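You operate a simulated robot arm through the tools that you are given. There is no shell and no other tool. Be economical: measure what you need, move in short steps, check, and stop when the job is done.

You run a simulated robot arm. Do the job below in one go: nothing can be reset, and whatever is moved stays where it is left.

JOB
Clean the blue pen in the white box.
Fine: lid shut, knob on LONG for a remote, SHORT for a pen, green key once, wait for DONE, knob to OFF; leave it inside, lid shut.

It is judged by the outcome, as a careful person would: the job done as asked, and still so three seconds after it is handed in. It fails if anything else is knocked over, pushed out of place, dropped, spilled or broken. Lids that push on must go on centred and level and be pressed home; caps that screw on are set level and turned clockwise until they are tight.

ROBOT AND FRAMES
A 7-joint arm with a two-finger parallel gripper, fixed in place. Base frame: the origin is at the foot of the arm, x ahead of it, y to its left, z up; the work surface is at about z = 0.748. Lengths are in m, angles in degrees, forces in N, time in s.
With the tool pointing down near the work surface it reaches from about 0.3 to 0.68 m from the base axis. Its first joint turns from -66.0 to 66.0 degrees. Payload 1.57 kg.
Tool frame: the origin (TCP) lies between the finger pads and is the grasp point; the fingertips stand 0.03 m ahead of it; z points along the fingers, y is the line along which they close. Largest opening 0.11 m; finger width 0.024, thickness 0.012; the body of the gripper, 0.048 by 0.112 m, starts 0.078 m behind the TCP.
Orientation is that of the tool frame in the base frame, as a unit quaternion [x, y, z, w]. With the fingers straight down and closing along the base's y, the tool's x points along the base's -x, its y along +y and its z along -z.

CONTROLS
- The arm moves only by the tool nudge_tool. Its argument "motion" is a list of rows, each an object (a shift or turn left out is 0, a gripper value left out holds the last) with "dp": the shift along the tool's x, y, z in m, a list of three; "rot": the turn, a rotation vector about the tool's x, y, z in degrees, a list of three; "gripper": the finger opening in m, from 0 to 0.11. In form: [{"dp": [tx, ty, tz], "rot": [ax, ay, az], "gripper": gripper}, ...]. A call has 1 to 12 rows; each row shifts and turns the commanded pose from where the row before left it, along the tool's axes as they then stand. A row lasts 0.2 s, in which the tool goes at most 0.05 m and 8.6 degrees; a call with a longer step from one row to the next is refused whole, and so is a gripper value outside its range. Where a pose cannot be reached the arm comes as near as it can. A force on the tool above 40 N (or 10 N above the force at the start of the call, whichever is more), or a blocked arm, ends the call early, and 0.2 s more pass. Each finger travels about 0.108 m/s and halts on what it meets, pressing with about 34 N; the grip force reading is that of the motor and also rises with nothing between the fingers. The clock runs only during rows and for 0.2 s after the last one: add rows that do not move to give the fingers time. It gives the time, the measured TCP pose, the force on the tool (base axes), the opening and the grip force at its end, in the units of the frame above (readings bear some noise).
- Cameras (640 x 400 px; columns grow to the right, rows downward): "scene" is fixed at [0.1528, -0.3898, 1.3926]; the picture's right is [0.79, -0.61, 0.00], its down [-0.44, -0.57, -0.69] and it looks along [0.42, 0.55, -0.72] (base axes); focal length 333 px, centre (320, 200). "wrist" rides on the gripper at [0.07, 0.016, -0.141] in the tool frame; the picture's right is [-0.23, 0.97, 0.00], its down [-0.86, -0.20, -0.48] and it looks along [-0.47, -0.11, 0.88] (tool axes); focal length 222 px, centre (320, 200). There is no depth. A picture from a camera that has moved, and an enlarged one, comes with that camera's place and axes in the base frame and with its lens. The place of the scene camera against the robot may be out by one fixed shift of up to 0.012 m in any direction.
- capture(camera): a new picture of that camera. It takes no simulated time.
- zoom(camera, box): a new picture of the part [left, top, right, bottom] of that camera's present view, enlarged. It takes no simulated time.
- hand_in(): hands the job in; it is judged then, once.

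Go step by step. Nothing tells you positions but the pictures and the camera data: compare them with the known pose of the tool, close in by small moves and look again before you grip or let go. The budget is 120 turns and 68 pictures, counting those below and the enlarged ones. Unless the task says otherwise, let go and move clear before handing in, and close with one line.

The tools are called after ">>>" as a command line: name --argument value ..., lists and objects as JSON in quotes. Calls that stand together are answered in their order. nudge_tool: Moves the arm, as the interface text tells. Its arguments: {"type":"object","properties":{"motion":{"type":"array","items":{"type":"object","properties":{"dp":{"type":"array","items":{"type":"number"}},"rot":{"type":"array","items":{"type":"number"}},"gripper":{"type":"number"}}}}},"required":["motion"]} The other tools are called the same way: capture (camera) takes a picture; zoom (camera, box) takes an enlarged picture of a part of a camera's view; hand_in () hands the job in.

At the start:

```text
t: 0.0
eef_pos: [0.4178, -0.1928, 1.0987]
tool_rot: [-0.001, 1.0, 0.0, 0.0]
wrist_force: [0.1, -0.9, -0.3]
gripper_width: 0.1098
finger_force: 0.0
```

scene: 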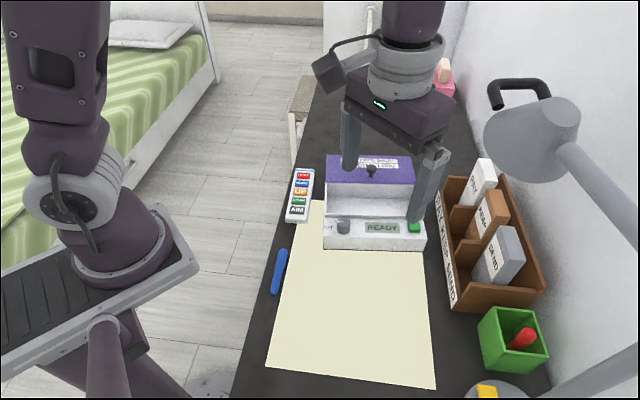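
wrist: 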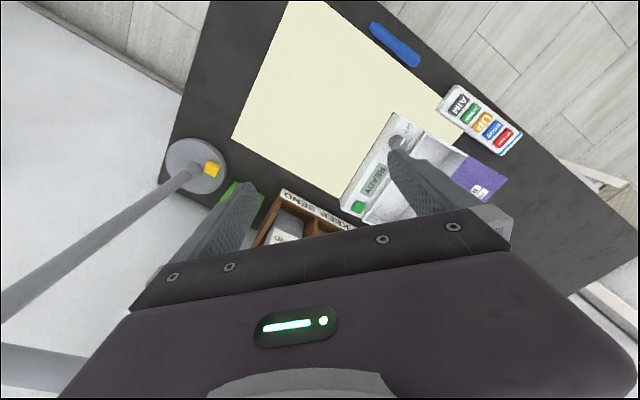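

I see the white box with its purple lid (apparently open), the knob, READY display and green key, and a blue pen at the left edge of the desk. I'll look closer before moving.

>>> zoom --camera "scene" --box '[280, 130, 460, 260]'

>>> zoom --camera "wrist" --box '[320, 0, 540, 230]'

>>> zoom --camera "scene" --box '[240, 230, 340, 310]'

```text
3.08 times, centred on (370, 195) of scene
camera zoom: at [0.1528, -0.3898, 1.3926], right [0.79, -0.61, 0.0], down [-0.44, -0.57, -0.69], along [0.42, 0.55, -0.72], focal length 1024 px, centre (166, 215)
```

zoom: 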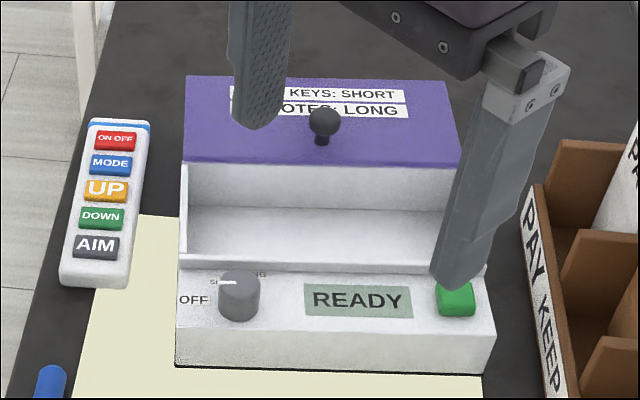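

```text
1.74 times, centred on (430, 115) of wrist
camera zoom: at [0.347, -0.1772, 1.2396], right [0.23, 0.97, 0.0], down [0.86, -0.2, 0.48], along [0.47, -0.11, -0.88], focal length 386 px, centre (129, 348)
```

zoom: 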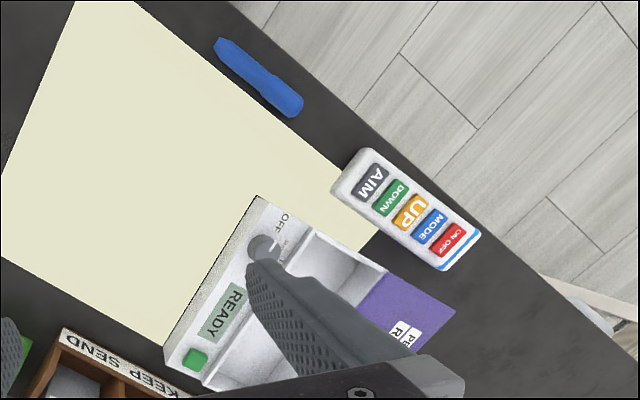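

```text
5.00 times, centred on (290, 270) of scene
camera zoom: at [0.1528, -0.3898, 1.3926], right [0.79, -0.61, 0.0], down [-0.44, -0.57, -0.69], along [0.42, 0.55, -0.72], focal length 1665 px, centre (470, -150)
```

zoom: 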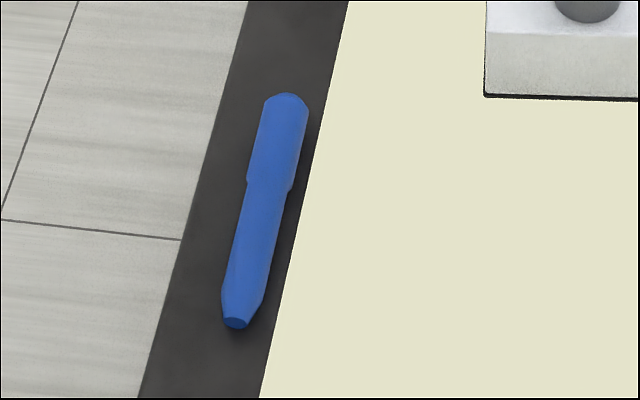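

The lid looks like a sliding one, slid back, and the pen lies at about (0.32, -0.02) along the desk edge. I'll move above the pen with the tool turned across it and look.

>>> nudge_tool --motion '[{"dp": [0.0245, 0.043, 0]}, {"dp": [0.0245, 0.043, 0]}, {"dp": [0.0245, 0.043, 0]}, {"dp": [0.0245, 0.043, 0]}, {"rot": [0, 0, -7.8]}, {"rot": [0, 0, -7.8]}, {"rot": [0, 0, -7.8]}, {"rot": [0, 0, -7.8]}, {"rot": [0, 0, -7.8]}, {"rot": [0, 0, -7]}, {"dp": [0, 0, 0.04]}, {"dp": [0, 0, 0.04]}]'

>>> capture --camera "wrist"

>>> zoom --camera "scene" --box '[300, 140, 460, 260]'

```text
t: 2.6
eef_pos: [0.3213, -0.0188, 1.0171]
tool_rot: [-0.391, 0.92, 0.0, -0.001]
wrist_force: [0.4, -0.5, -0.1]
gripper_width: 0.1101
finger_force: 0.0
```

```text
62 pictures are left
camera wrist: at [0.2602, -0.0579, 1.1578], right [-0.54, 0.84, 0.0], down [0.74, 0.48, 0.48], along [0.4, 0.26, -0.88], focal length 222 px, centre (320, 200)
```

wrist: 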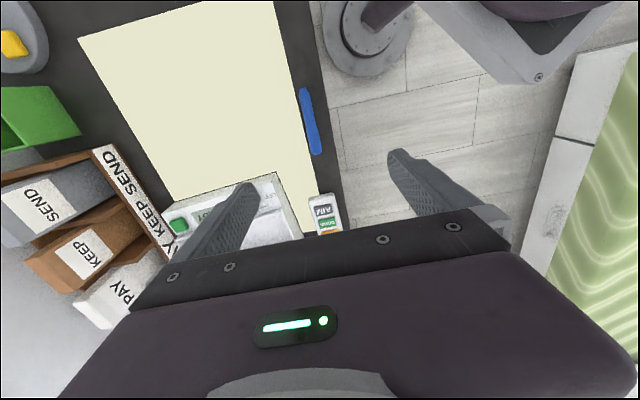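

```text
3.33 times, centred on (380, 200) of scene
camera zoom: at [0.1528, -0.3898, 1.3926], right [0.79, -0.61, 0.0], down [-0.44, -0.57, -0.69], along [0.42, 0.55, -0.72], focal length 1110 px, centre (120, 200)
```

zoom: 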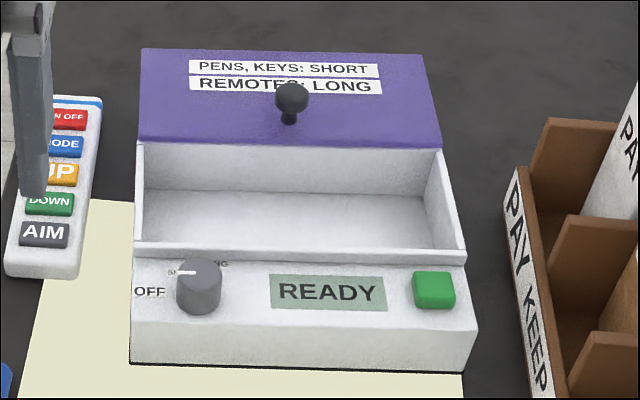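

The pen from the wrist view is centred at about (0.325, -0.035), direction about 43°. I'll descend partway and look again.

>>> nudge_tool --motion '[{"dp": [0.0087, -0.014, 0], "rot": [0, 0, 3]}, {"dp": [0, 0, 0.04]}, {"dp": [0, 0, 0.04]}, {"dp": [0, 0, 0.04]}, {"dp": [0, 0, 0.037], "gripper": 0.07}, {}]'

>>> capture --camera "wrist"

```text
t: 4.0
eef_pos: [0.322, -0.037, 0.8597]
tool_rot: [-0.367, 0.93, 0.0, 0.0]
wrist_force: [-0.4, 1.3, 0.0]
gripper_width: 0.0703
finger_force: 0.1
```

```text
60 pictures are left
camera wrist: at [0.2605, -0.0729, 1.0], right [-0.5, 0.87, 0.0], down [0.76, 0.44, 0.48], along [0.42, 0.24, -0.88], focal length 222 px, centre (320, 200)
```

wrist: 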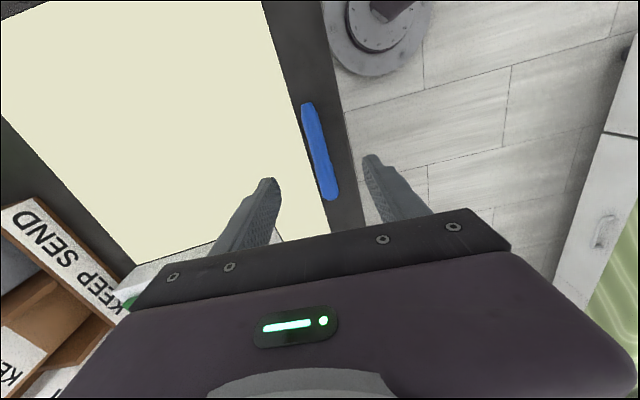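

The pen is centred between the fingers within a few mm. I'll go down with fingertips just above the desk and grip.

>>> nudge_tool --motion '[{"dp": [-0.006, 0, 0.03]}, {"dp": [0, 0, 0.03]}, {"dp": [0, 0, 0.0185]}, {}, {"gripper": 0.03}, {"gripper": 0.0}, {}, {}]'

>>> capture --camera "wrist"

```text
t: 5.8
eef_pos: [0.3274, -0.0322, 0.7822]
tool_rot: [-0.367, 0.93, -0.001, 0.001]
wrist_force: [-0.3, 0.2, 0.5]
gripper_width: 0.0188
finger_force: 32.5
```

```text
59 pictures are left
camera wrist: at [0.2647, -0.0682, 0.9233], right [-0.5, 0.87, 0.0], down [0.76, 0.44, 0.48], along [0.42, 0.24, -0.88], focal length 222 px, centre (320, 200)
```

wrist: 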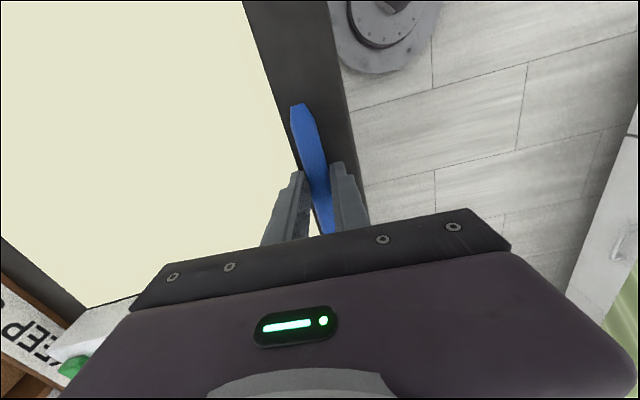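

Pen held. I'll lift it and turn the tool so the pen lies along the box's width, still high up.

>>> nudge_tool --motion '[{"dp": [0, 0, -0.03]}, {"dp": [0, 0, -0.045]}, {"dp": [0, 0, -0.045]}, {"dp": [0, 0, -0.045]}, {"dp": [0, 0, -0.045]}, {"rot": [0, 0, 8.2]}, {"rot": [0, 0, 8.2]}, {"rot": [0, 0, 8.2]}, {"rot": [0, 0, 8.2]}, {"rot": [0, 0, 8.2]}]'

>>> nudge_tool --motion '[{"rot": [0, 0, 8.2]}, {"rot": [0, 0, 8.2]}, {"rot": [0, 0, 8.2]}, {"rot": [0, 0, 8.2]}, {"rot": [0, 0, 8.2]}, {}]'

>>> capture --camera "wrist"

```text
t: 8.0
eef_pos: [0.328, -0.0338, 0.9924]
tool_rot: [-0.017, 1.0, 0.0, 0.001]
wrist_force: [-0.6, -0.3, -0.3]
gripper_width: 0.0185
finger_force: 33.2
```

```text
t: 9.4
eef_pos: [0.3275, -0.0328, 0.9918]
tool_rot: [0.335, 0.942, 0.0, 0.001]
wrist_force: [0.1, -0.2, 0.4]
gripper_width: 0.0186
finger_force: 33.2
```

```text
58 pictures are left
camera wrist: at [0.2834, 0.0235, 1.1334], right [0.79, 0.61, 0.0], down [0.54, -0.69, 0.48], along [0.29, -0.38, -0.88], focal length 222 px, centre (320, 200)
```

wrist: 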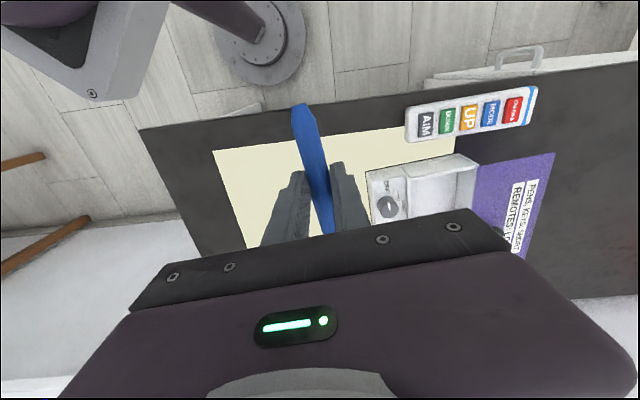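

>>> zoom --camera "wrist" --box '[350, 130, 570, 260]'

```text
2.91 times, centred on (460, 195) of wrist
camera zoom: at [0.2834, 0.0235, 1.1334], right [0.79, 0.61, 0.0], down [0.54, -0.69, 0.48], along [0.29, -0.38, -0.88], focal length 646 px, centre (-87, 214)
```

zoom: 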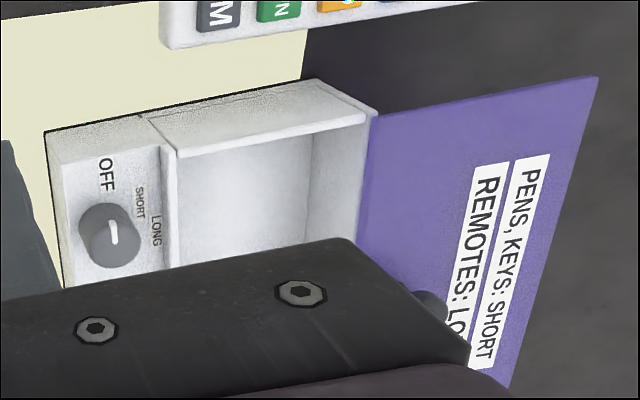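

The box front-left corner is about (0.442, -0.044), its back direction about yaw 50°, and the compartment centre about (0.605, -0.036). I'll carry the pen over it at height and check clearance with the lamp halfway.

>>> nudge_tool --motion '[{"dp": [-0.031, 0.0245, 0]}, {"dp": [-0.031, 0.0245, 0]}, {"dp": [-0.031, 0.0245, 0]}, {"dp": [-0.031, 0.0245, 0]}, {}]'

>>> capture --camera "scene"

>>> capture --camera "wrist"

```text
t: 10.6
eef_pos: [0.4855, -0.0361, 0.9931]
tool_rot: [0.334, 0.943, 0.0, 0.0]
wrist_force: [0.3, 0.2, -0.5]
gripper_width: 0.0185
finger_force: 32.8
```

```text
56 pictures are left
```

scene: 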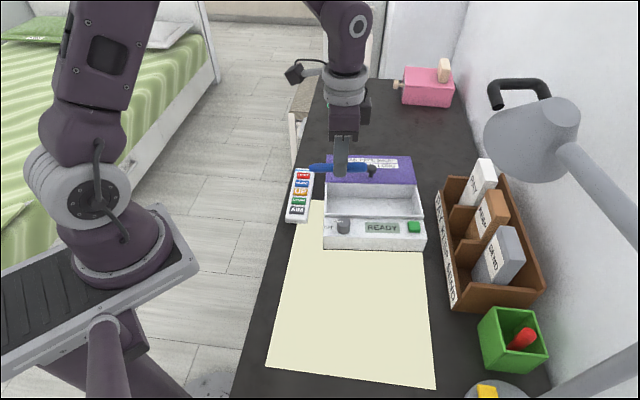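

```text
55 pictures are left
camera wrist: at [0.4411, 0.02, 1.1341], right [0.79, 0.61, 0.0], down [0.54, -0.69, 0.48], along [0.29, -0.38, -0.88], focal length 222 px, centre (320, 200)
```

wrist: 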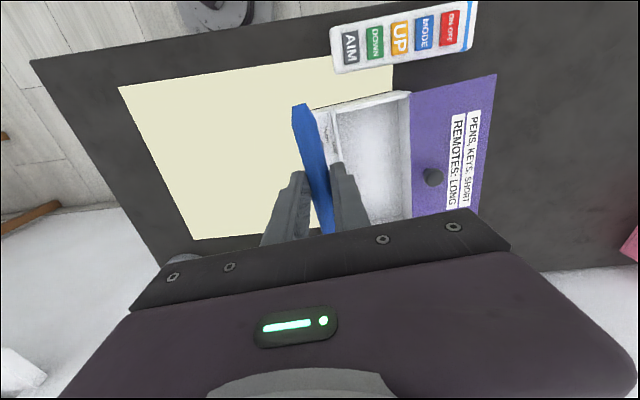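

Clearance is fine. Continue over the compartment and descend partway.

>>> nudge_tool --motion '[{"dp": [-0.0308, 0.0247, 0]}, {"dp": [-0.0308, 0.0247, 0]}, {"dp": [-0.0308, 0.0247, 0]}, {"dp": [0, 0, 0.045]}, {"dp": [0, 0, 0.045]}, {}]'

>>> capture --camera "wrist"

>>> zoom --camera "scene" --box '[300, 140, 460, 260]'

```text
t: 12.0
eef_pos: [0.6025, -0.0369, 0.9023]
tool_rot: [0.334, 0.943, 0.001, 0.001]
wrist_force: [-0.2, 0.7, -0.2]
gripper_width: 0.0187
finger_force: 32.4
```

```text
54 pictures are left
camera wrist: at [0.5575, 0.0187, 1.0426], right [0.79, 0.61, 0.0], down [0.54, -0.69, 0.48], along [0.29, -0.38, -0.88], focal length 222 px, centre (320, 200)
```

wrist: 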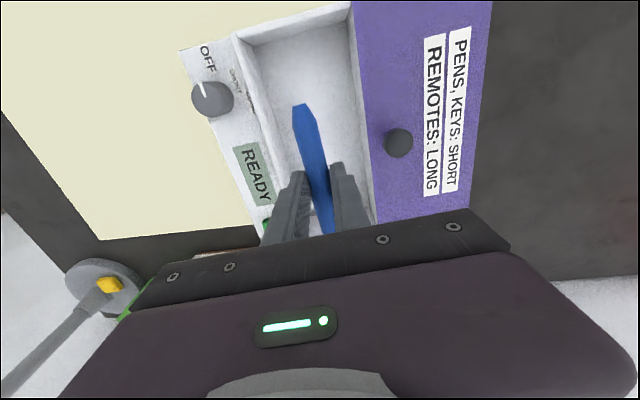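

```text
3.33 times, centred on (380, 200) of scene
camera zoom: at [0.1528, -0.3898, 1.3926], right [0.79, -0.61, 0.0], down [-0.44, -0.57, -0.69], along [0.42, 0.55, -0.72], focal length 1110 px, centre (120, 200)
```

zoom: 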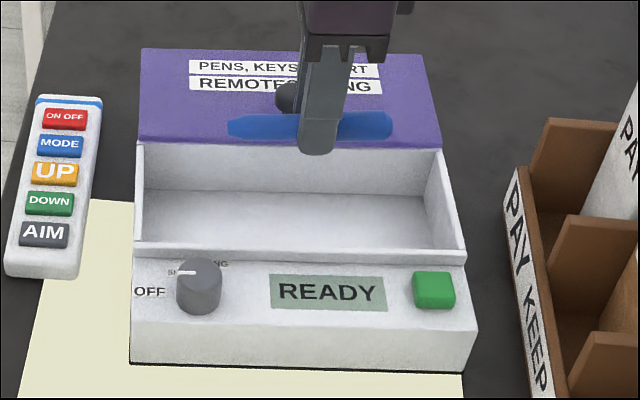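

Pen is centred over the open compartment and aligned. Lowering inside.

>>> nudge_tool --motion '[{"dp": [0, 0, 0.035]}, {"dp": [0, 0, 0.035]}, {"dp": [0, 0, 0.02]}, {}]'

>>> zoom --camera "scene" --box '[300, 140, 460, 260]'

>>> capture --camera "wrist"

```text
t: 13.0
eef_pos: [0.6022, -0.0371, 0.8133]
tool_rot: [0.334, 0.943, 0.0, 0.001]
wrist_force: [-0.3, 0.4, -0.1]
gripper_width: 0.0185
finger_force: 32.9
```

```text
3.33 times, centred on (380, 200) of scene
camera zoom: at [0.1528, -0.3898, 1.3926], right [0.79, -0.61, 0.0], down [-0.44, -0.57, -0.69], along [0.42, 0.55, -0.72], focal length 1110 px, centre (120, 200)
```

zoom: 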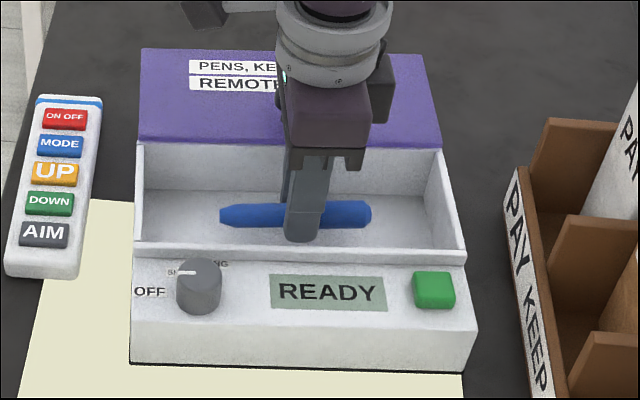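

```text
51 pictures are left
camera wrist: at [0.5579, 0.0189, 0.9546], right [0.79, 0.61, 0.0], down [0.54, -0.69, 0.48], along [0.29, -0.38, -0.88], focal length 222 px, centre (320, 200)
```

wrist: 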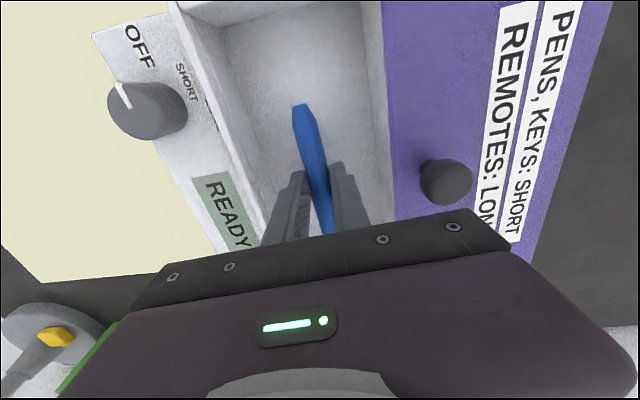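

>>> nudge_tool --motion '[{"dp": [0, 0, 0.006]}, {"dp": [0, 0, 0.005]}, {}]'

>>> nudge_tool --motion '[{"dp": [0, 0, 0.004]}, {}]'

>>> nudge_tool --motion '[{"dp": [0, 0, 0.003]}, {}]'

```text
t: 13.8
eef_pos: [0.6029, -0.037, 0.8029]
tool_rot: [0.334, 0.942, 0.0, 0.0]
wrist_force: [0.6, -0.2, 0.3]
gripper_width: 0.0183
finger_force: 32.7
```

```text
t: 14.4
eef_pos: [0.6017, -0.0368, 0.7984]
tool_rot: [0.334, 0.943, 0.0, 0.0]
wrist_force: [-0.6, -0.9, -0.5]
gripper_width: 0.0184
finger_force: 33.4
```

```text
t: 15.0
eef_pos: [0.6018, -0.0354, 0.7942]
tool_rot: [0.334, 0.942, 0.0, 0.0]
wrist_force: [-0.2, 0.3, 0.0]
gripper_width: 0.0187
finger_force: 33.0
```

The pen hasn't touched the floor yet; I'll continue in small steps.

>>> nudge_tool --motion '[{"dp": [0, 0, 0.003]}, {}]'

>>> nudge_tool --motion '[{"dp": [0, 0, 0.002]}, {}]'

>>> zoom --camera "scene" --box '[320, 160, 430, 230]'

```text
t: 15.6
eef_pos: [0.6034, -0.0362, 0.7941]
tool_rot: [0.334, 0.943, 0.0, 0.001]
wrist_force: [-1.7, -0.9, 18.3]
gripper_width: 0.0187
finger_force: 33.6
```

```text
t: 16.4
eef_pos: [0.6031, -0.0368, 0.7924]
tool_rot: [0.332, 0.943, -0.001, 0.002]
wrist_force: [-3.8, -1.2, 8.6]
gripper_width: 0.0187
finger_force: 33.2
stopped in row 2: the force on the tool passed its limit (the readings are from after the stop); the commanded pose is now the measured one
```

```text
5.71 times, centred on (375, 195) of scene
camera zoom: at [0.1525, -0.3898, 1.3926], right [0.79, -0.61, 0.0], down [-0.44, -0.57, -0.69], along [0.42, 0.55, -0.72], focal length 1902 px, centre (6, 229)
```

zoom: 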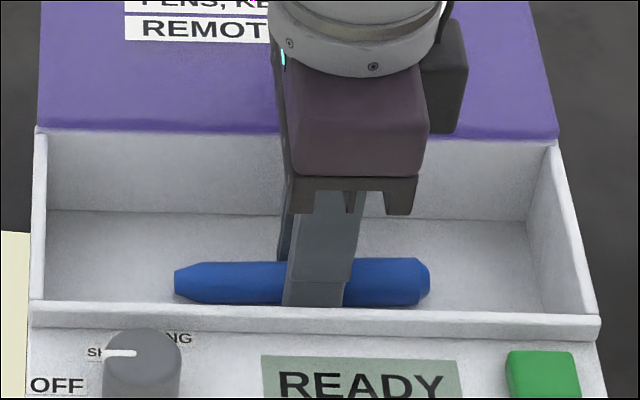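

The pen is resting on the floor of the compartment. I'll release it, lift clear, and move over the lid's ball knob at about (0.646, 0.020, 0.837).

>>> nudge_tool --motion '[{"gripper": 0.05}, {}, {"dp": [0, 0, -0.04]}, {"dp": [0, 0, -0.04]}, {"dp": [0, 0, -0.035]}, {"dp": [0.0014, 0.036, 0]}, {"dp": [0.0014, 0.035, 0]}, {}, {}]'

>>> capture --camera "wrist"

>>> zoom --camera "scene" --box '[300, 140, 460, 260]'

```text
t: 18.4
eef_pos: [0.6466, 0.0177, 0.9102]
tool_rot: [0.334, 0.942, 0.0, 0.001]
wrist_force: [-0.6, 0.1, 0.2]
gripper_width: 0.0501
finger_force: 0.0
```

```text
49 pictures are left
camera wrist: at [0.6021, 0.0747, 1.0505], right [0.79, 0.61, 0.0], down [0.54, -0.69, 0.48], along [0.3, -0.38, -0.88], focal length 222 px, centre (320, 200)
```

wrist: 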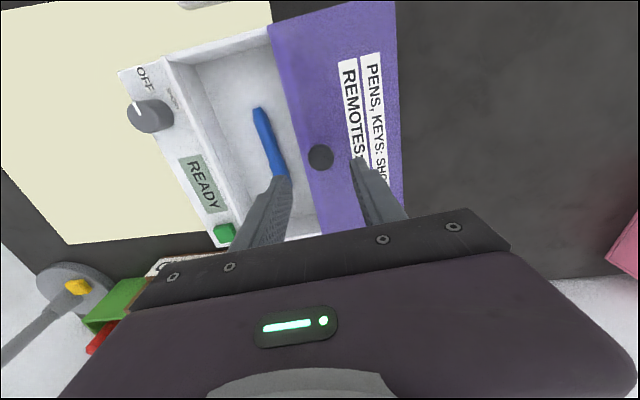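

```text
3.33 times, centred on (380, 200) of scene
camera zoom: at [0.1528, -0.3898, 1.3926], right [0.79, -0.61, 0.0], down [-0.44, -0.57, -0.69], along [0.42, 0.55, -0.72], focal length 1110 px, centre (120, 200)
```

zoom: 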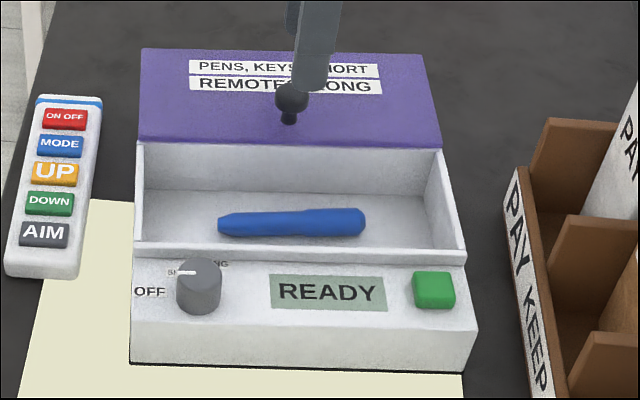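

Pen lies in the compartment. The ball knob is nearly under the TCP; I'll descend around it and close.

>>> nudge_tool --motion '[{"dp": [0.0038, 0, 0.03]}, {"dp": [0, 0, 0.03]}, {"dp": [0, 0, 0.007]}, {}, {"gripper": 0.02}, {"gripper": 0.01}, {}]'

>>> zoom --camera "scene" --box '[300, 140, 460, 260]'

>>> capture --camera "wrist"

```text
t: 19.4
eef_pos: [0.6457, 0.0267, 0.845]
tool_rot: [0.333, 0.943, 0.005, 0.006]
wrist_force: [-6.6, 10.8, 40.6]
gripper_width: 0.0461
finger_force: 14.4
stopped in row 5: the force on the tool passed its limit (the readings are from after the stop); the commanded pose is now the measured one
```

```text
3.33 times, centred on (380, 200) of scene
camera zoom: at [0.1518, -0.3896, 1.3928], right [0.79, -0.61, 0.0], down [-0.44, -0.57, -0.69], along [0.42, 0.55, -0.72], focal length 1110 px, centre (120, 200)
```

zoom: 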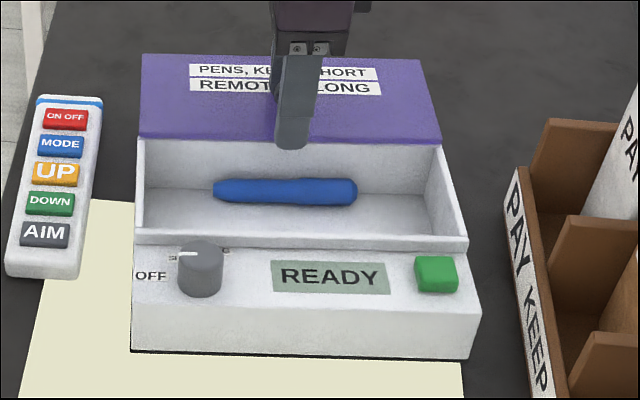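

```text
46 pictures are left
camera wrist: at [0.5999, 0.0819, 0.9864], right [0.79, 0.62, 0.02], down [0.53, -0.69, 0.48], along [0.31, -0.37, -0.88], focal length 222 px, centre (320, 200)
```

wrist: 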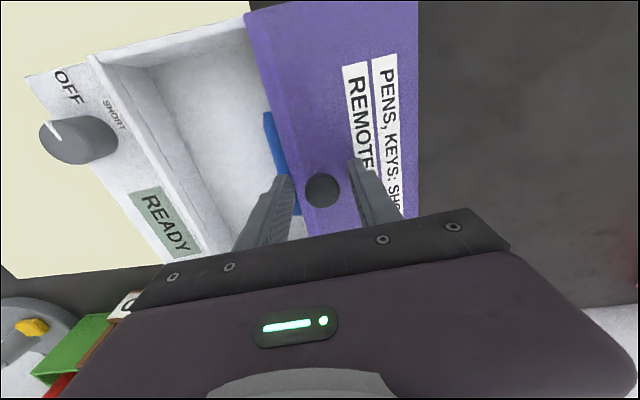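

The fingertips pressed on the overhanging lid and tipped the box slightly. I'll raise at once and see that it settles back.

>>> nudge_tool --motion '[{"dp": [0, 0, -0.008], "gripper": 0.05}, {"dp": [0, 0, -0.008]}, {}]'

>>> zoom --camera "scene" --box '[300, 140, 460, 260]'

>>> capture --camera "wrist"

```text
t: 20.2
eef_pos: [0.6442, 0.024, 0.8595]
tool_rot: [0.333, 0.943, 0.002, 0.003]
wrist_force: [-0.3, -0.1, -0.1]
gripper_width: 0.05
finger_force: 0.0
```

```text
3.33 times, centred on (380, 200) of scene
camera zoom: at [0.1528, -0.3898, 1.3926], right [0.79, -0.61, 0.0], down [-0.44, -0.57, -0.69], along [0.42, 0.55, -0.72], focal length 1110 px, centre (120, 200)
```

zoom: 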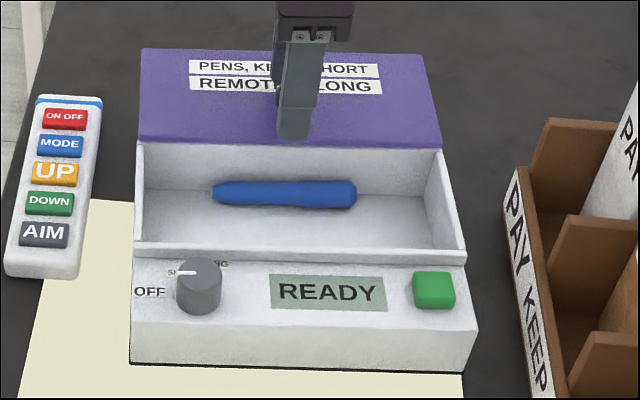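

```text
44 pictures are left
camera wrist: at [0.5998, 0.0804, 0.9991], right [0.79, 0.62, 0.01], down [0.54, -0.69, 0.48], along [0.3, -0.38, -0.88], focal length 222 px, centre (320, 200)
```

wrist: 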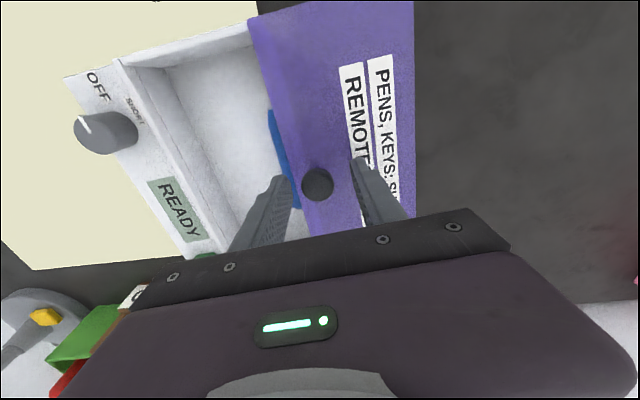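

The box settled back exactly, with the pen still inside. The lid surface is higher than I thought, so I'll grip the ball with the tips kept above it.

>>> nudge_tool --motion '[{"dp": [-0.001, -0.0037, 0.002]}, {"gripper": 0.03}, {"gripper": 0.015}, {"gripper": 0.01}, {}]'

>>> zoom --camera "scene" --box '[300, 140, 460, 260]'

```text
t: 21.4
eef_pos: [0.6442, 0.02, 0.8563]
tool_rot: [0.333, 0.943, 0.002, 0.003]
wrist_force: [0.6, -1.1, -0.9]
gripper_width: 0.0247
finger_force: 33.8
```

```text
3.33 times, centred on (380, 200) of scene
camera zoom: at [0.1528, -0.3899, 1.3926], right [0.79, -0.61, 0.0], down [-0.44, -0.57, -0.69], along [0.42, 0.55, -0.72], focal length 1110 px, centre (120, 200)
```

zoom: 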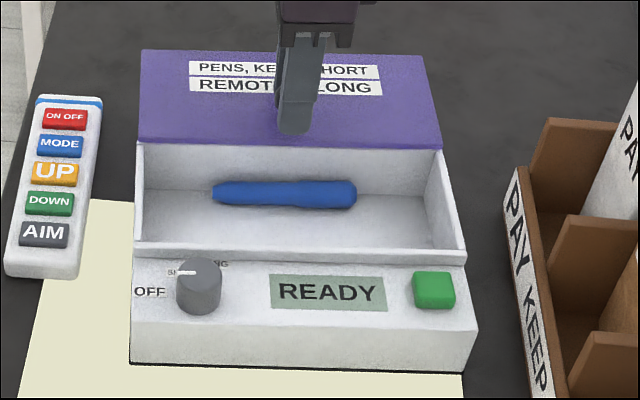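

The ball is gripped. I'll slide the lid forward a little and check it moves as expected without dragging the box.

>>> nudge_tool --motion '[{"dp": [0, -0.01, 0]}, {"dp": [0, -0.01, 0]}, {}]'

>>> zoom --camera "scene" --box '[300, 140, 460, 260]'

```text
t: 22.2
eef_pos: [0.6304, 0.005, 0.8566]
tool_rot: [0.332, 0.943, 0.002, 0.006]
wrist_force: [3.9, -3.7, 11.7]
gripper_width: 0.0243
finger_force: 33.3
```

```text
3.33 times, centred on (380, 200) of scene
camera zoom: at [0.1526, -0.3899, 1.3926], right [0.79, -0.61, 0.0], down [-0.44, -0.57, -0.69], along [0.42, 0.55, -0.72], focal length 1110 px, centre (120, 200)
```

zoom: 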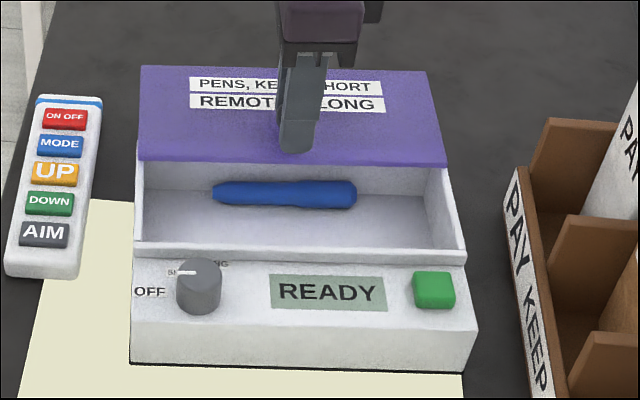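

The lid slides well and the box stays. Continue.

>>> nudge_tool --motion '[{"dp": [0, -0.01, -0.001]}, {"dp": [0, -0.01, 0]}, {"dp": [0, -0.01, 0]}, {}]'

>>> nudge_tool --motion '[{"dp": [0, -0.01, 0]}, {"dp": [0, -0.01, 0]}, {}]'

>>> zoom --camera "scene" --box '[300, 140, 460, 260]'

```text
t: 23.2
eef_pos: [0.6128, -0.0173, 0.855]
tool_rot: [0.333, 0.943, 0.002, 0.005]
wrist_force: [7.4, -3.4, 11.5]
gripper_width: 0.0247
finger_force: 33.9
```

```text
t: 24.0
eef_pos: [0.5993, -0.034, 0.8559]
tool_rot: [0.332, 0.943, 0.003, 0.004]
wrist_force: [1.1, 0.2, 29.3]
gripper_width: 0.0248
finger_force: 33.8
```

```text
3.33 times, centred on (380, 200) of scene
camera zoom: at [0.1522, -0.3898, 1.3927], right [0.79, -0.61, 0.0], down [-0.44, -0.57, -0.69], along [0.42, 0.55, -0.72], focal length 1110 px, centre (120, 200)
```

zoom: 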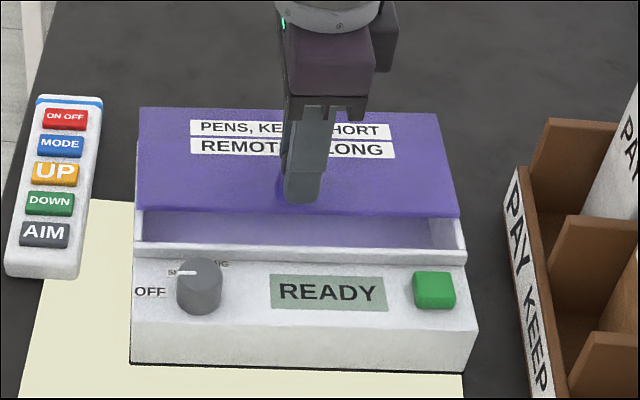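

Vertical load has built up, so I'll ease up a couple of mm and continue.

>>> nudge_tool --motion '[{"dp": [0, 0, -0.002]}, {}]'

>>> nudge_tool --motion '[{"dp": [0, -0.008, -0.001]}, {"dp": [0, -0.008, 0]}, {}]'

>>> zoom --camera "scene" --box '[300, 140, 460, 260]'

```text
t: 24.6
eef_pos: [0.5965, -0.0343, 0.8564]
tool_rot: [0.333, 0.943, 0.002, 0.002]
wrist_force: [2.1, -1.9, -0.2]
gripper_width: 0.0246
finger_force: 33.9
```

```text
t: 25.4
eef_pos: [0.5883, -0.0474, 0.8575]
tool_rot: [0.333, 0.943, 0.002, 0.003]
wrist_force: [-2.0, 2.1, 0.0]
gripper_width: 0.025
finger_force: 33.9
```

```text
3.33 times, centred on (380, 200) of scene
camera zoom: at [0.1529, -0.3898, 1.3926], right [0.79, -0.61, 0.0], down [-0.44, -0.57, -0.69], along [0.42, 0.55, -0.72], focal length 1110 px, centre (120, 200)
```

zoom: 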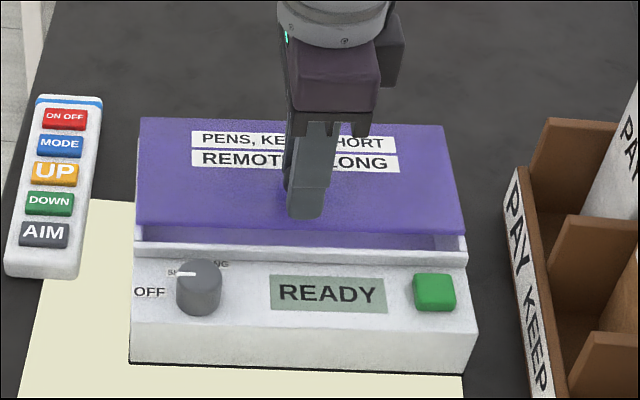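

>>> nudge_tool --motion '[{"dp": [0, -0.008, 0]}, {"dp": [0, -0.006, 0]}, {}]'

>>> zoom --camera "scene" --box '[300, 140, 460, 260]'

```text
t: 26.2
eef_pos: [0.5797, -0.0593, 0.86]
tool_rot: [0.332, 0.943, 0.001, 0.004]
wrist_force: [1.5, 0.4, -10.3]
gripper_width: 0.0249
finger_force: 33.9
```

```text
3.33 times, centred on (380, 200) of scene
camera zoom: at [0.153, -0.3899, 1.3925], right [0.79, -0.61, 0.0], down [-0.44, -0.57, -0.69], along [0.42, 0.55, -0.72], focal length 1110 px, centre (120, 200)
```

zoom: 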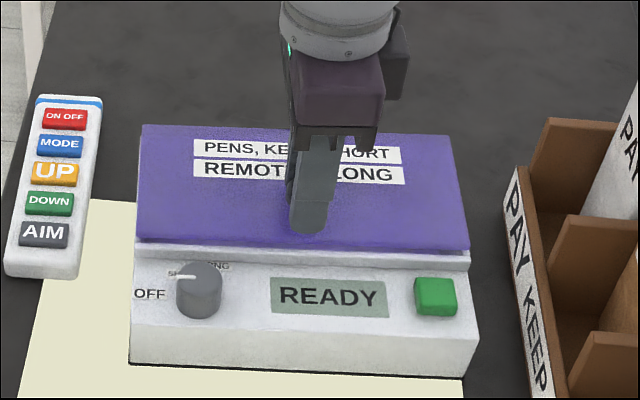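

Now I'm pulling up slightly; ease down and push the last bit.

>>> nudge_tool --motion '[{"dp": [0, 0, 0.003]}, {}]'

>>> nudge_tool --motion '[{"dp": [0, -0.005, 0]}, {}]'

>>> zoom --camera "scene" --box '[300, 140, 460, 260]'

```text
t: 26.8
eef_pos: [0.5798, -0.0578, 0.8571]
tool_rot: [0.334, 0.943, 0.003, 0.004]
wrist_force: [1.9, -1.4, -10.8]
gripper_width: 0.0249
finger_force: 33.7
```

```text
t: 27.4
eef_pos: [0.5781, -0.06, 0.8579]
tool_rot: [0.332, 0.943, 0.004, 0.005]
wrist_force: [10.1, 11.5, 5.0]
gripper_width: 0.0249
finger_force: 34.2
```

```text
3.33 times, centred on (380, 200) of scene
camera zoom: at [0.1529, -0.3896, 1.3926], right [0.79, -0.61, 0.0], down [-0.44, -0.57, -0.69], along [0.42, 0.55, -0.72], focal length 1110 px, centre (120, 200)
```

zoom: 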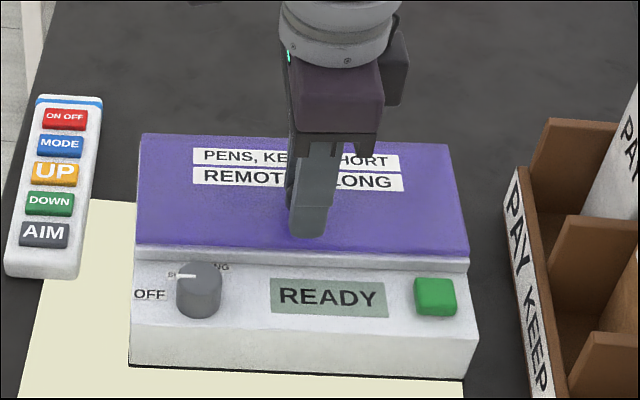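

Resistance along the slide: the lid is at its stop. I'll release, lift off and inspect.

>>> nudge_tool --motion '[{"gripper": 0.05}, {}, {"dp": [0, 0, -0.04]}, {"dp": [0, 0, -0.04]}, {"dp": [0, 0.04, 0]}, {"dp": [0, 0.04, 0]}, {}]'

>>> zoom --camera "scene" --box '[300, 140, 460, 260]'

>>> capture --camera "wrist"

```text
t: 29.0
eef_pos: [0.6253, -0.0001, 0.938]
tool_rot: [0.333, 0.943, 0.003, 0.004]
wrist_force: [-0.7, -0.1, 0.3]
gripper_width: 0.0501
finger_force: 0.0
```

```text
3.33 times, centred on (380, 200) of scene
camera zoom: at [0.1528, -0.3898, 1.3926], right [0.79, -0.61, 0.0], down [-0.44, -0.57, -0.69], along [0.42, 0.55, -0.72], focal length 1110 px, centre (120, 200)
```

zoom: 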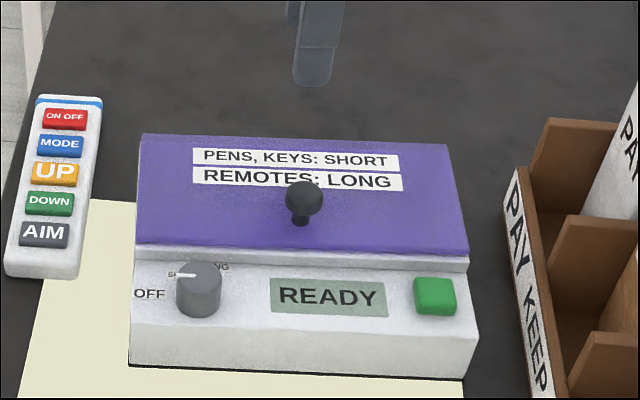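

```text
36 pictures are left
camera wrist: at [0.5798, 0.0552, 1.0789], right [0.79, 0.62, 0.01], down [0.54, -0.69, 0.48], along [0.3, -0.38, -0.88], focal length 222 px, centre (320, 200)
```

wrist: 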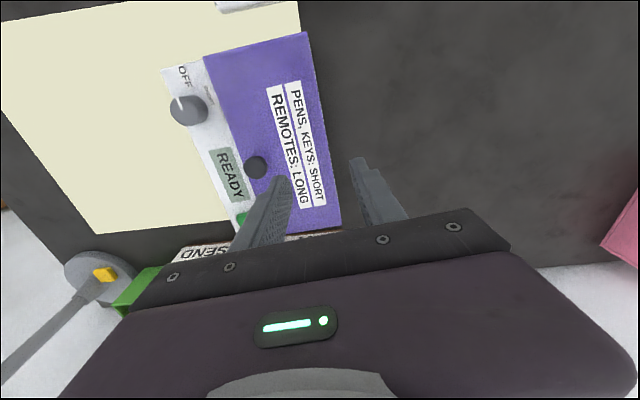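

The lid is closed flush. Next the dial at about (0.484, -0.055): I'll move above it, and turn the tool so the fingers can turn it clockwise from OFF (left) to SHORT (about 45°).

>>> nudge_tool --motion '[{"dp": [0, 0, -0.02]}, {"dp": [0.0187, -0.0329, 0]}, {"dp": [0.0187, -0.0329, 0]}, {"dp": [0.0187, -0.0329, 0]}, {"dp": [0.0187, -0.0329, 0]}, {"rot": [0, 0, -8]}, {"rot": [0, 0, -8]}, {"rot": [0, 0, -8]}, {"rot": [0, 0, -8]}, {"rot": [0, 0, -8]}]'

>>> nudge_tool --motion '[{"rot": [0, 0, -8]}, {"rot": [0, 0, -8]}, {"rot": [0, 0, -8]}, {"rot": [0, 0, -8]}, {"rot": [0, 0, -8]}, {"rot": [0, 0, -8]}, {"rot": [0, 0, -8]}, {"rot": [0, 0, -8]}, {"rot": [0, 0, -8]}, {}]'

>>> capture --camera "wrist"

```text
t: 31.2
eef_pos: [0.4845, -0.0554, 0.9562]
tool_rot: [-0.011, 1.0, 0.001, 0.005]
wrist_force: [0.2, 0.3, 0.2]
gripper_width: 0.0501
finger_force: 0.1
```

```text
t: 33.4
eef_pos: [0.4856, -0.0541, 0.9543]
tool_rot: [-0.596, 0.803, -0.002, 0.004]
wrist_force: [0.1, 0.2, 0.3]
gripper_width: 0.0501
finger_force: 0.0
```

```text
35 pictures are left
camera wrist: at [0.4488, -0.1164, 1.0952], right [-0.87, 0.5, -0.01], down [0.43, 0.76, 0.48], along [0.25, 0.42, -0.88], focal length 222 px, centre (320, 200)
```

wrist: 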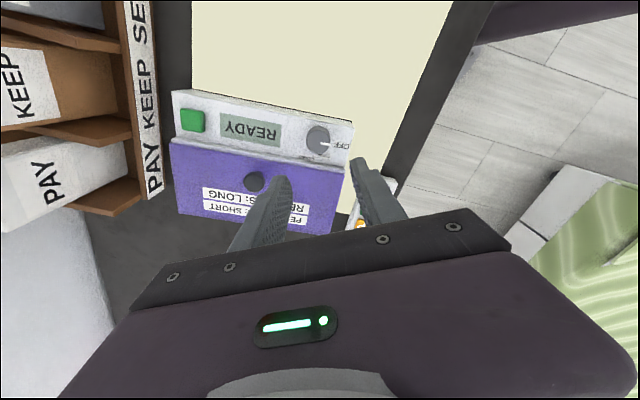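

>>> zoom --camera "wrist" --box '[160, 80, 380, 220]'

```text
2.86 times, centred on (270, 150) of wrist
camera zoom: at [0.4488, -0.1164, 1.0952], right [-0.87, 0.5, -0.01], down [0.43, 0.76, 0.48], along [0.25, 0.42, -0.88], focal length 635 px, centre (463, 343)
```

zoom: 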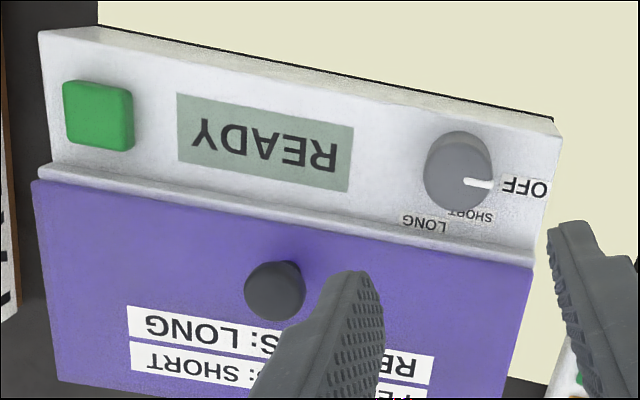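

The dial centre is at about (0.485, -0.056), pointer at OFF; SHORT appears roughly 60° clockwise. I'll descend around it.

>>> nudge_tool --motion '[{"dp": [0.002, 0, 0.04], "rot": [0, 0, -5]}, {"dp": [0, 0, 0.04]}, {"dp": [0, 0, 0.02]}, {}]'

>>> capture --camera "wrist"

>>> zoom --camera "scene" --box '[300, 200, 380, 260]'

```text
t: 34.4
eef_pos: [0.4844, -0.0553, 0.8527]
tool_rot: [-0.63, 0.776, -0.002, 0.004]
wrist_force: [0.6, -0.6, 0.6]
gripper_width: 0.0498
finger_force: 0.1
```

```text
33 pictures are left
camera wrist: at [0.4528, -0.1207, 0.9936], right [-0.91, 0.42, -0.01], down [0.37, 0.8, 0.48], along [0.21, 0.44, -0.88], focal length 222 px, centre (320, 200)
```

wrist: 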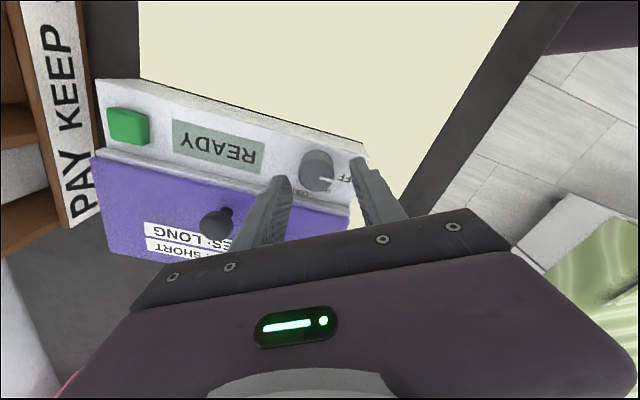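

```text
6.67 times, centred on (340, 230) of scene
camera zoom: at [0.1528, -0.3898, 1.3926], right [0.79, -0.61, 0.0], down [-0.44, -0.57, -0.69], along [0.42, 0.55, -0.72], focal length 2220 px, centre (187, 0)
```

zoom: 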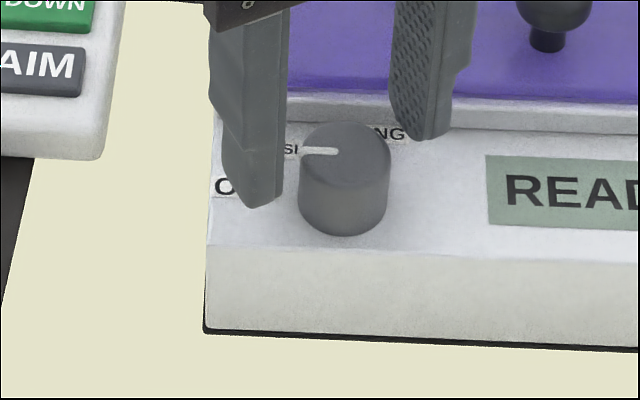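

Well centred. Lower the last bit and close on the dial.

>>> nudge_tool --motion '[{"dp": [0, 0, 0.008]}, {"dp": [0, 0, 0.007]}, {}, {"gripper": 0.03}, {"gripper": 0.022}, {}]'

>>> zoom --camera "scene" --box '[300, 200, 380, 260]'

```text
t: 35.8
eef_pos: [0.4861, -0.0564, 0.8397]
tool_rot: [-0.63, 0.776, -0.003, 0.004]
wrist_force: [8.8, -2.0, -0.3]
gripper_width: 0.029
finger_force: 33.8
```

```text
6.67 times, centred on (340, 230) of scene
camera zoom: at [0.153, -0.3899, 1.3925], right [0.79, -0.61, 0.0], down [-0.44, -0.57, -0.69], along [0.42, 0.55, -0.72], focal length 2220 px, centre (187, 0)
```

zoom: 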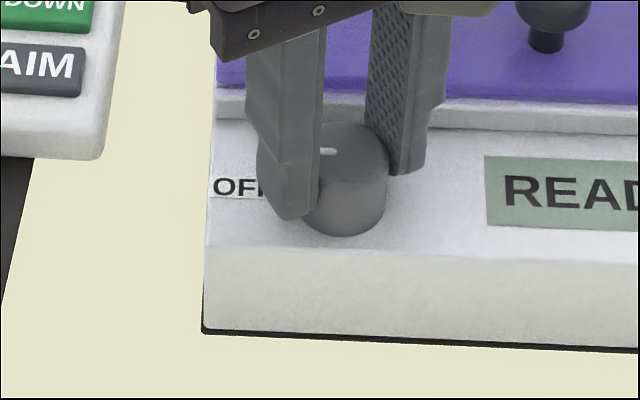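

Gripped. Turn clockwise in steps.

>>> nudge_tool --motion '[{"dp": [-0.0003, -0.0012, 0], "rot": [0, 0, 5]}, {"rot": [0, 0, 8]}, {"rot": [0, 0, 8]}, {"rot": [0, 0, 8]}, {"rot": [0, 0, 8]}, {"rot": [0, 0, 8]}, {}]'

>>> zoom --camera "scene" --box '[300, 180, 440, 260]'

```text
t: 37.4
eef_pos: [0.4874, -0.0574, 0.841]
tool_rot: [-0.284, 0.959, -0.001, 0.003]
wrist_force: [-3.1, 3.2, -0.5]
gripper_width: 0.0289
finger_force: 33.9
```

```text
4.57 times, centred on (370, 220) of scene
camera zoom: at [0.1529, -0.3898, 1.3926], right [0.79, -0.61, 0.0], down [-0.44, -0.57, -0.69], along [0.42, 0.55, -0.72], focal length 1522 px, centre (91, 109)
```

zoom: 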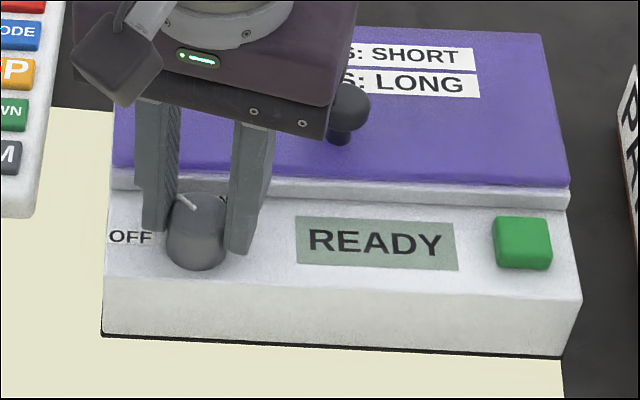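

Turned 45° so far. I'll open and lift a little to compare the pointer with the SHORT label.

>>> nudge_tool --motion '[{"gripper": 0.05}, {}, {"dp": [0, 0, -0.04]}, {"dp": [0, 0, -0.04]}, {}]'

>>> zoom --camera "wrist" --box '[220, 80, 420, 210]'

>>> zoom --camera "scene" --box '[310, 210, 370, 250]'

```text
t: 38.6
eef_pos: [0.488, -0.0572, 0.92]
tool_rot: [-0.285, 0.959, -0.001, 0.005]
wrist_force: [0.2, 0.6, -0.3]
gripper_width: 0.05
finger_force: 0.1
```

```text
3.08 times, centred on (320, 145) of wrist
camera zoom: at [0.4185, -0.0818, 1.061], right [-0.34, 0.94, 0.0], down [0.82, 0.3, 0.49], along [0.46, 0.17, -0.87], focal length 684 px, centre (320, 369)
```

zoom: 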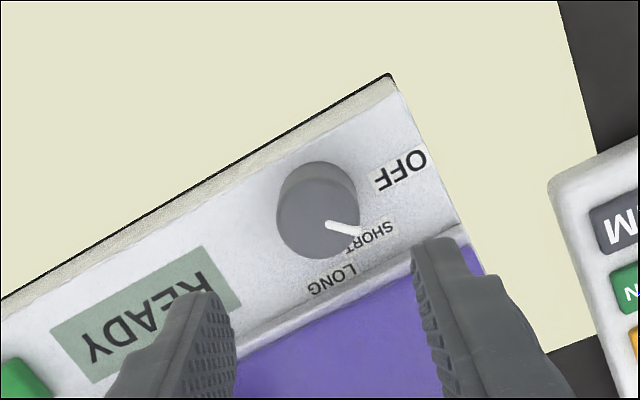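

```text
10.00 times, centred on (340, 230) of scene
camera zoom: at [0.1528, -0.3898, 1.3926], right [0.79, -0.61, 0.0], down [-0.44, -0.57, -0.69], along [0.42, 0.55, -0.72], focal length 3329 px, centre (120, -100)
```

zoom: 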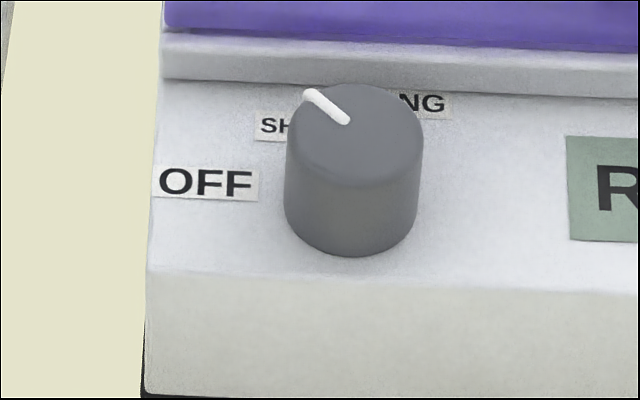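

The pointer is at about 45° and the SHORT mark looks like about 57–60°. I'll re-grip and turn a further 12°.

>>> nudge_tool --motion '[{"dp": [0, 0, 0.04]}, {"dp": [0, 0, 0.039]}, {}, {"gripper": 0.03}, {"gripper": 0.022}, {}, {"rot": [0, 0, 6]}, {"rot": [0, 0, 6]}, {}]'

>>> nudge_tool --motion '[{"gripper": 0.05}, {}, {"dp": [0, 0, -0.04]}, {"dp": [0, 0, -0.04]}, {}]'

>>> zoom --camera "wrist" --box '[220, 80, 420, 210]'

>>> zoom --camera "scene" --box '[310, 200, 430, 260]'

```text
t: 40.6
eef_pos: [0.4875, -0.0564, 0.8401]
tool_rot: [-0.183, 0.983, -0.001, 0.005]
wrist_force: [1.5, -0.9, 0.1]
gripper_width: 0.0285
finger_force: 33.5
```

```text
t: 41.8
eef_pos: [0.4852, -0.0544, 0.9193]
tool_rot: [-0.183, 0.983, 0.0, 0.004]
wrist_force: [0.1, 0.2, -1.3]
gripper_width: 0.05
finger_force: 0.0
```

```text
3.08 times, centred on (320, 145) of wrist
camera zoom: at [0.4137, -0.0646, 1.059], right [-0.14, 0.99, 0.0], down [0.87, 0.12, 0.49], along [0.48, 0.07, -0.87], focal length 684 px, centre (320, 369)
```

zoom: 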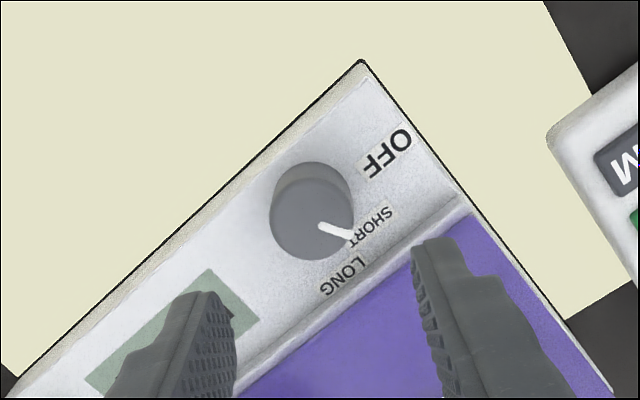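

```text
5.33 times, centred on (370, 230) of scene
camera zoom: at [0.1528, -0.3898, 1.3926], right [0.79, -0.61, 0.0], down [-0.44, -0.57, -0.69], along [0.42, 0.55, -0.72], focal length 1776 px, centre (53, 40)
```

zoom: 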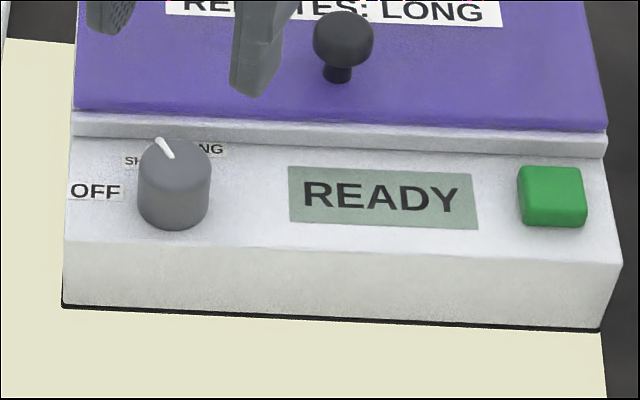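

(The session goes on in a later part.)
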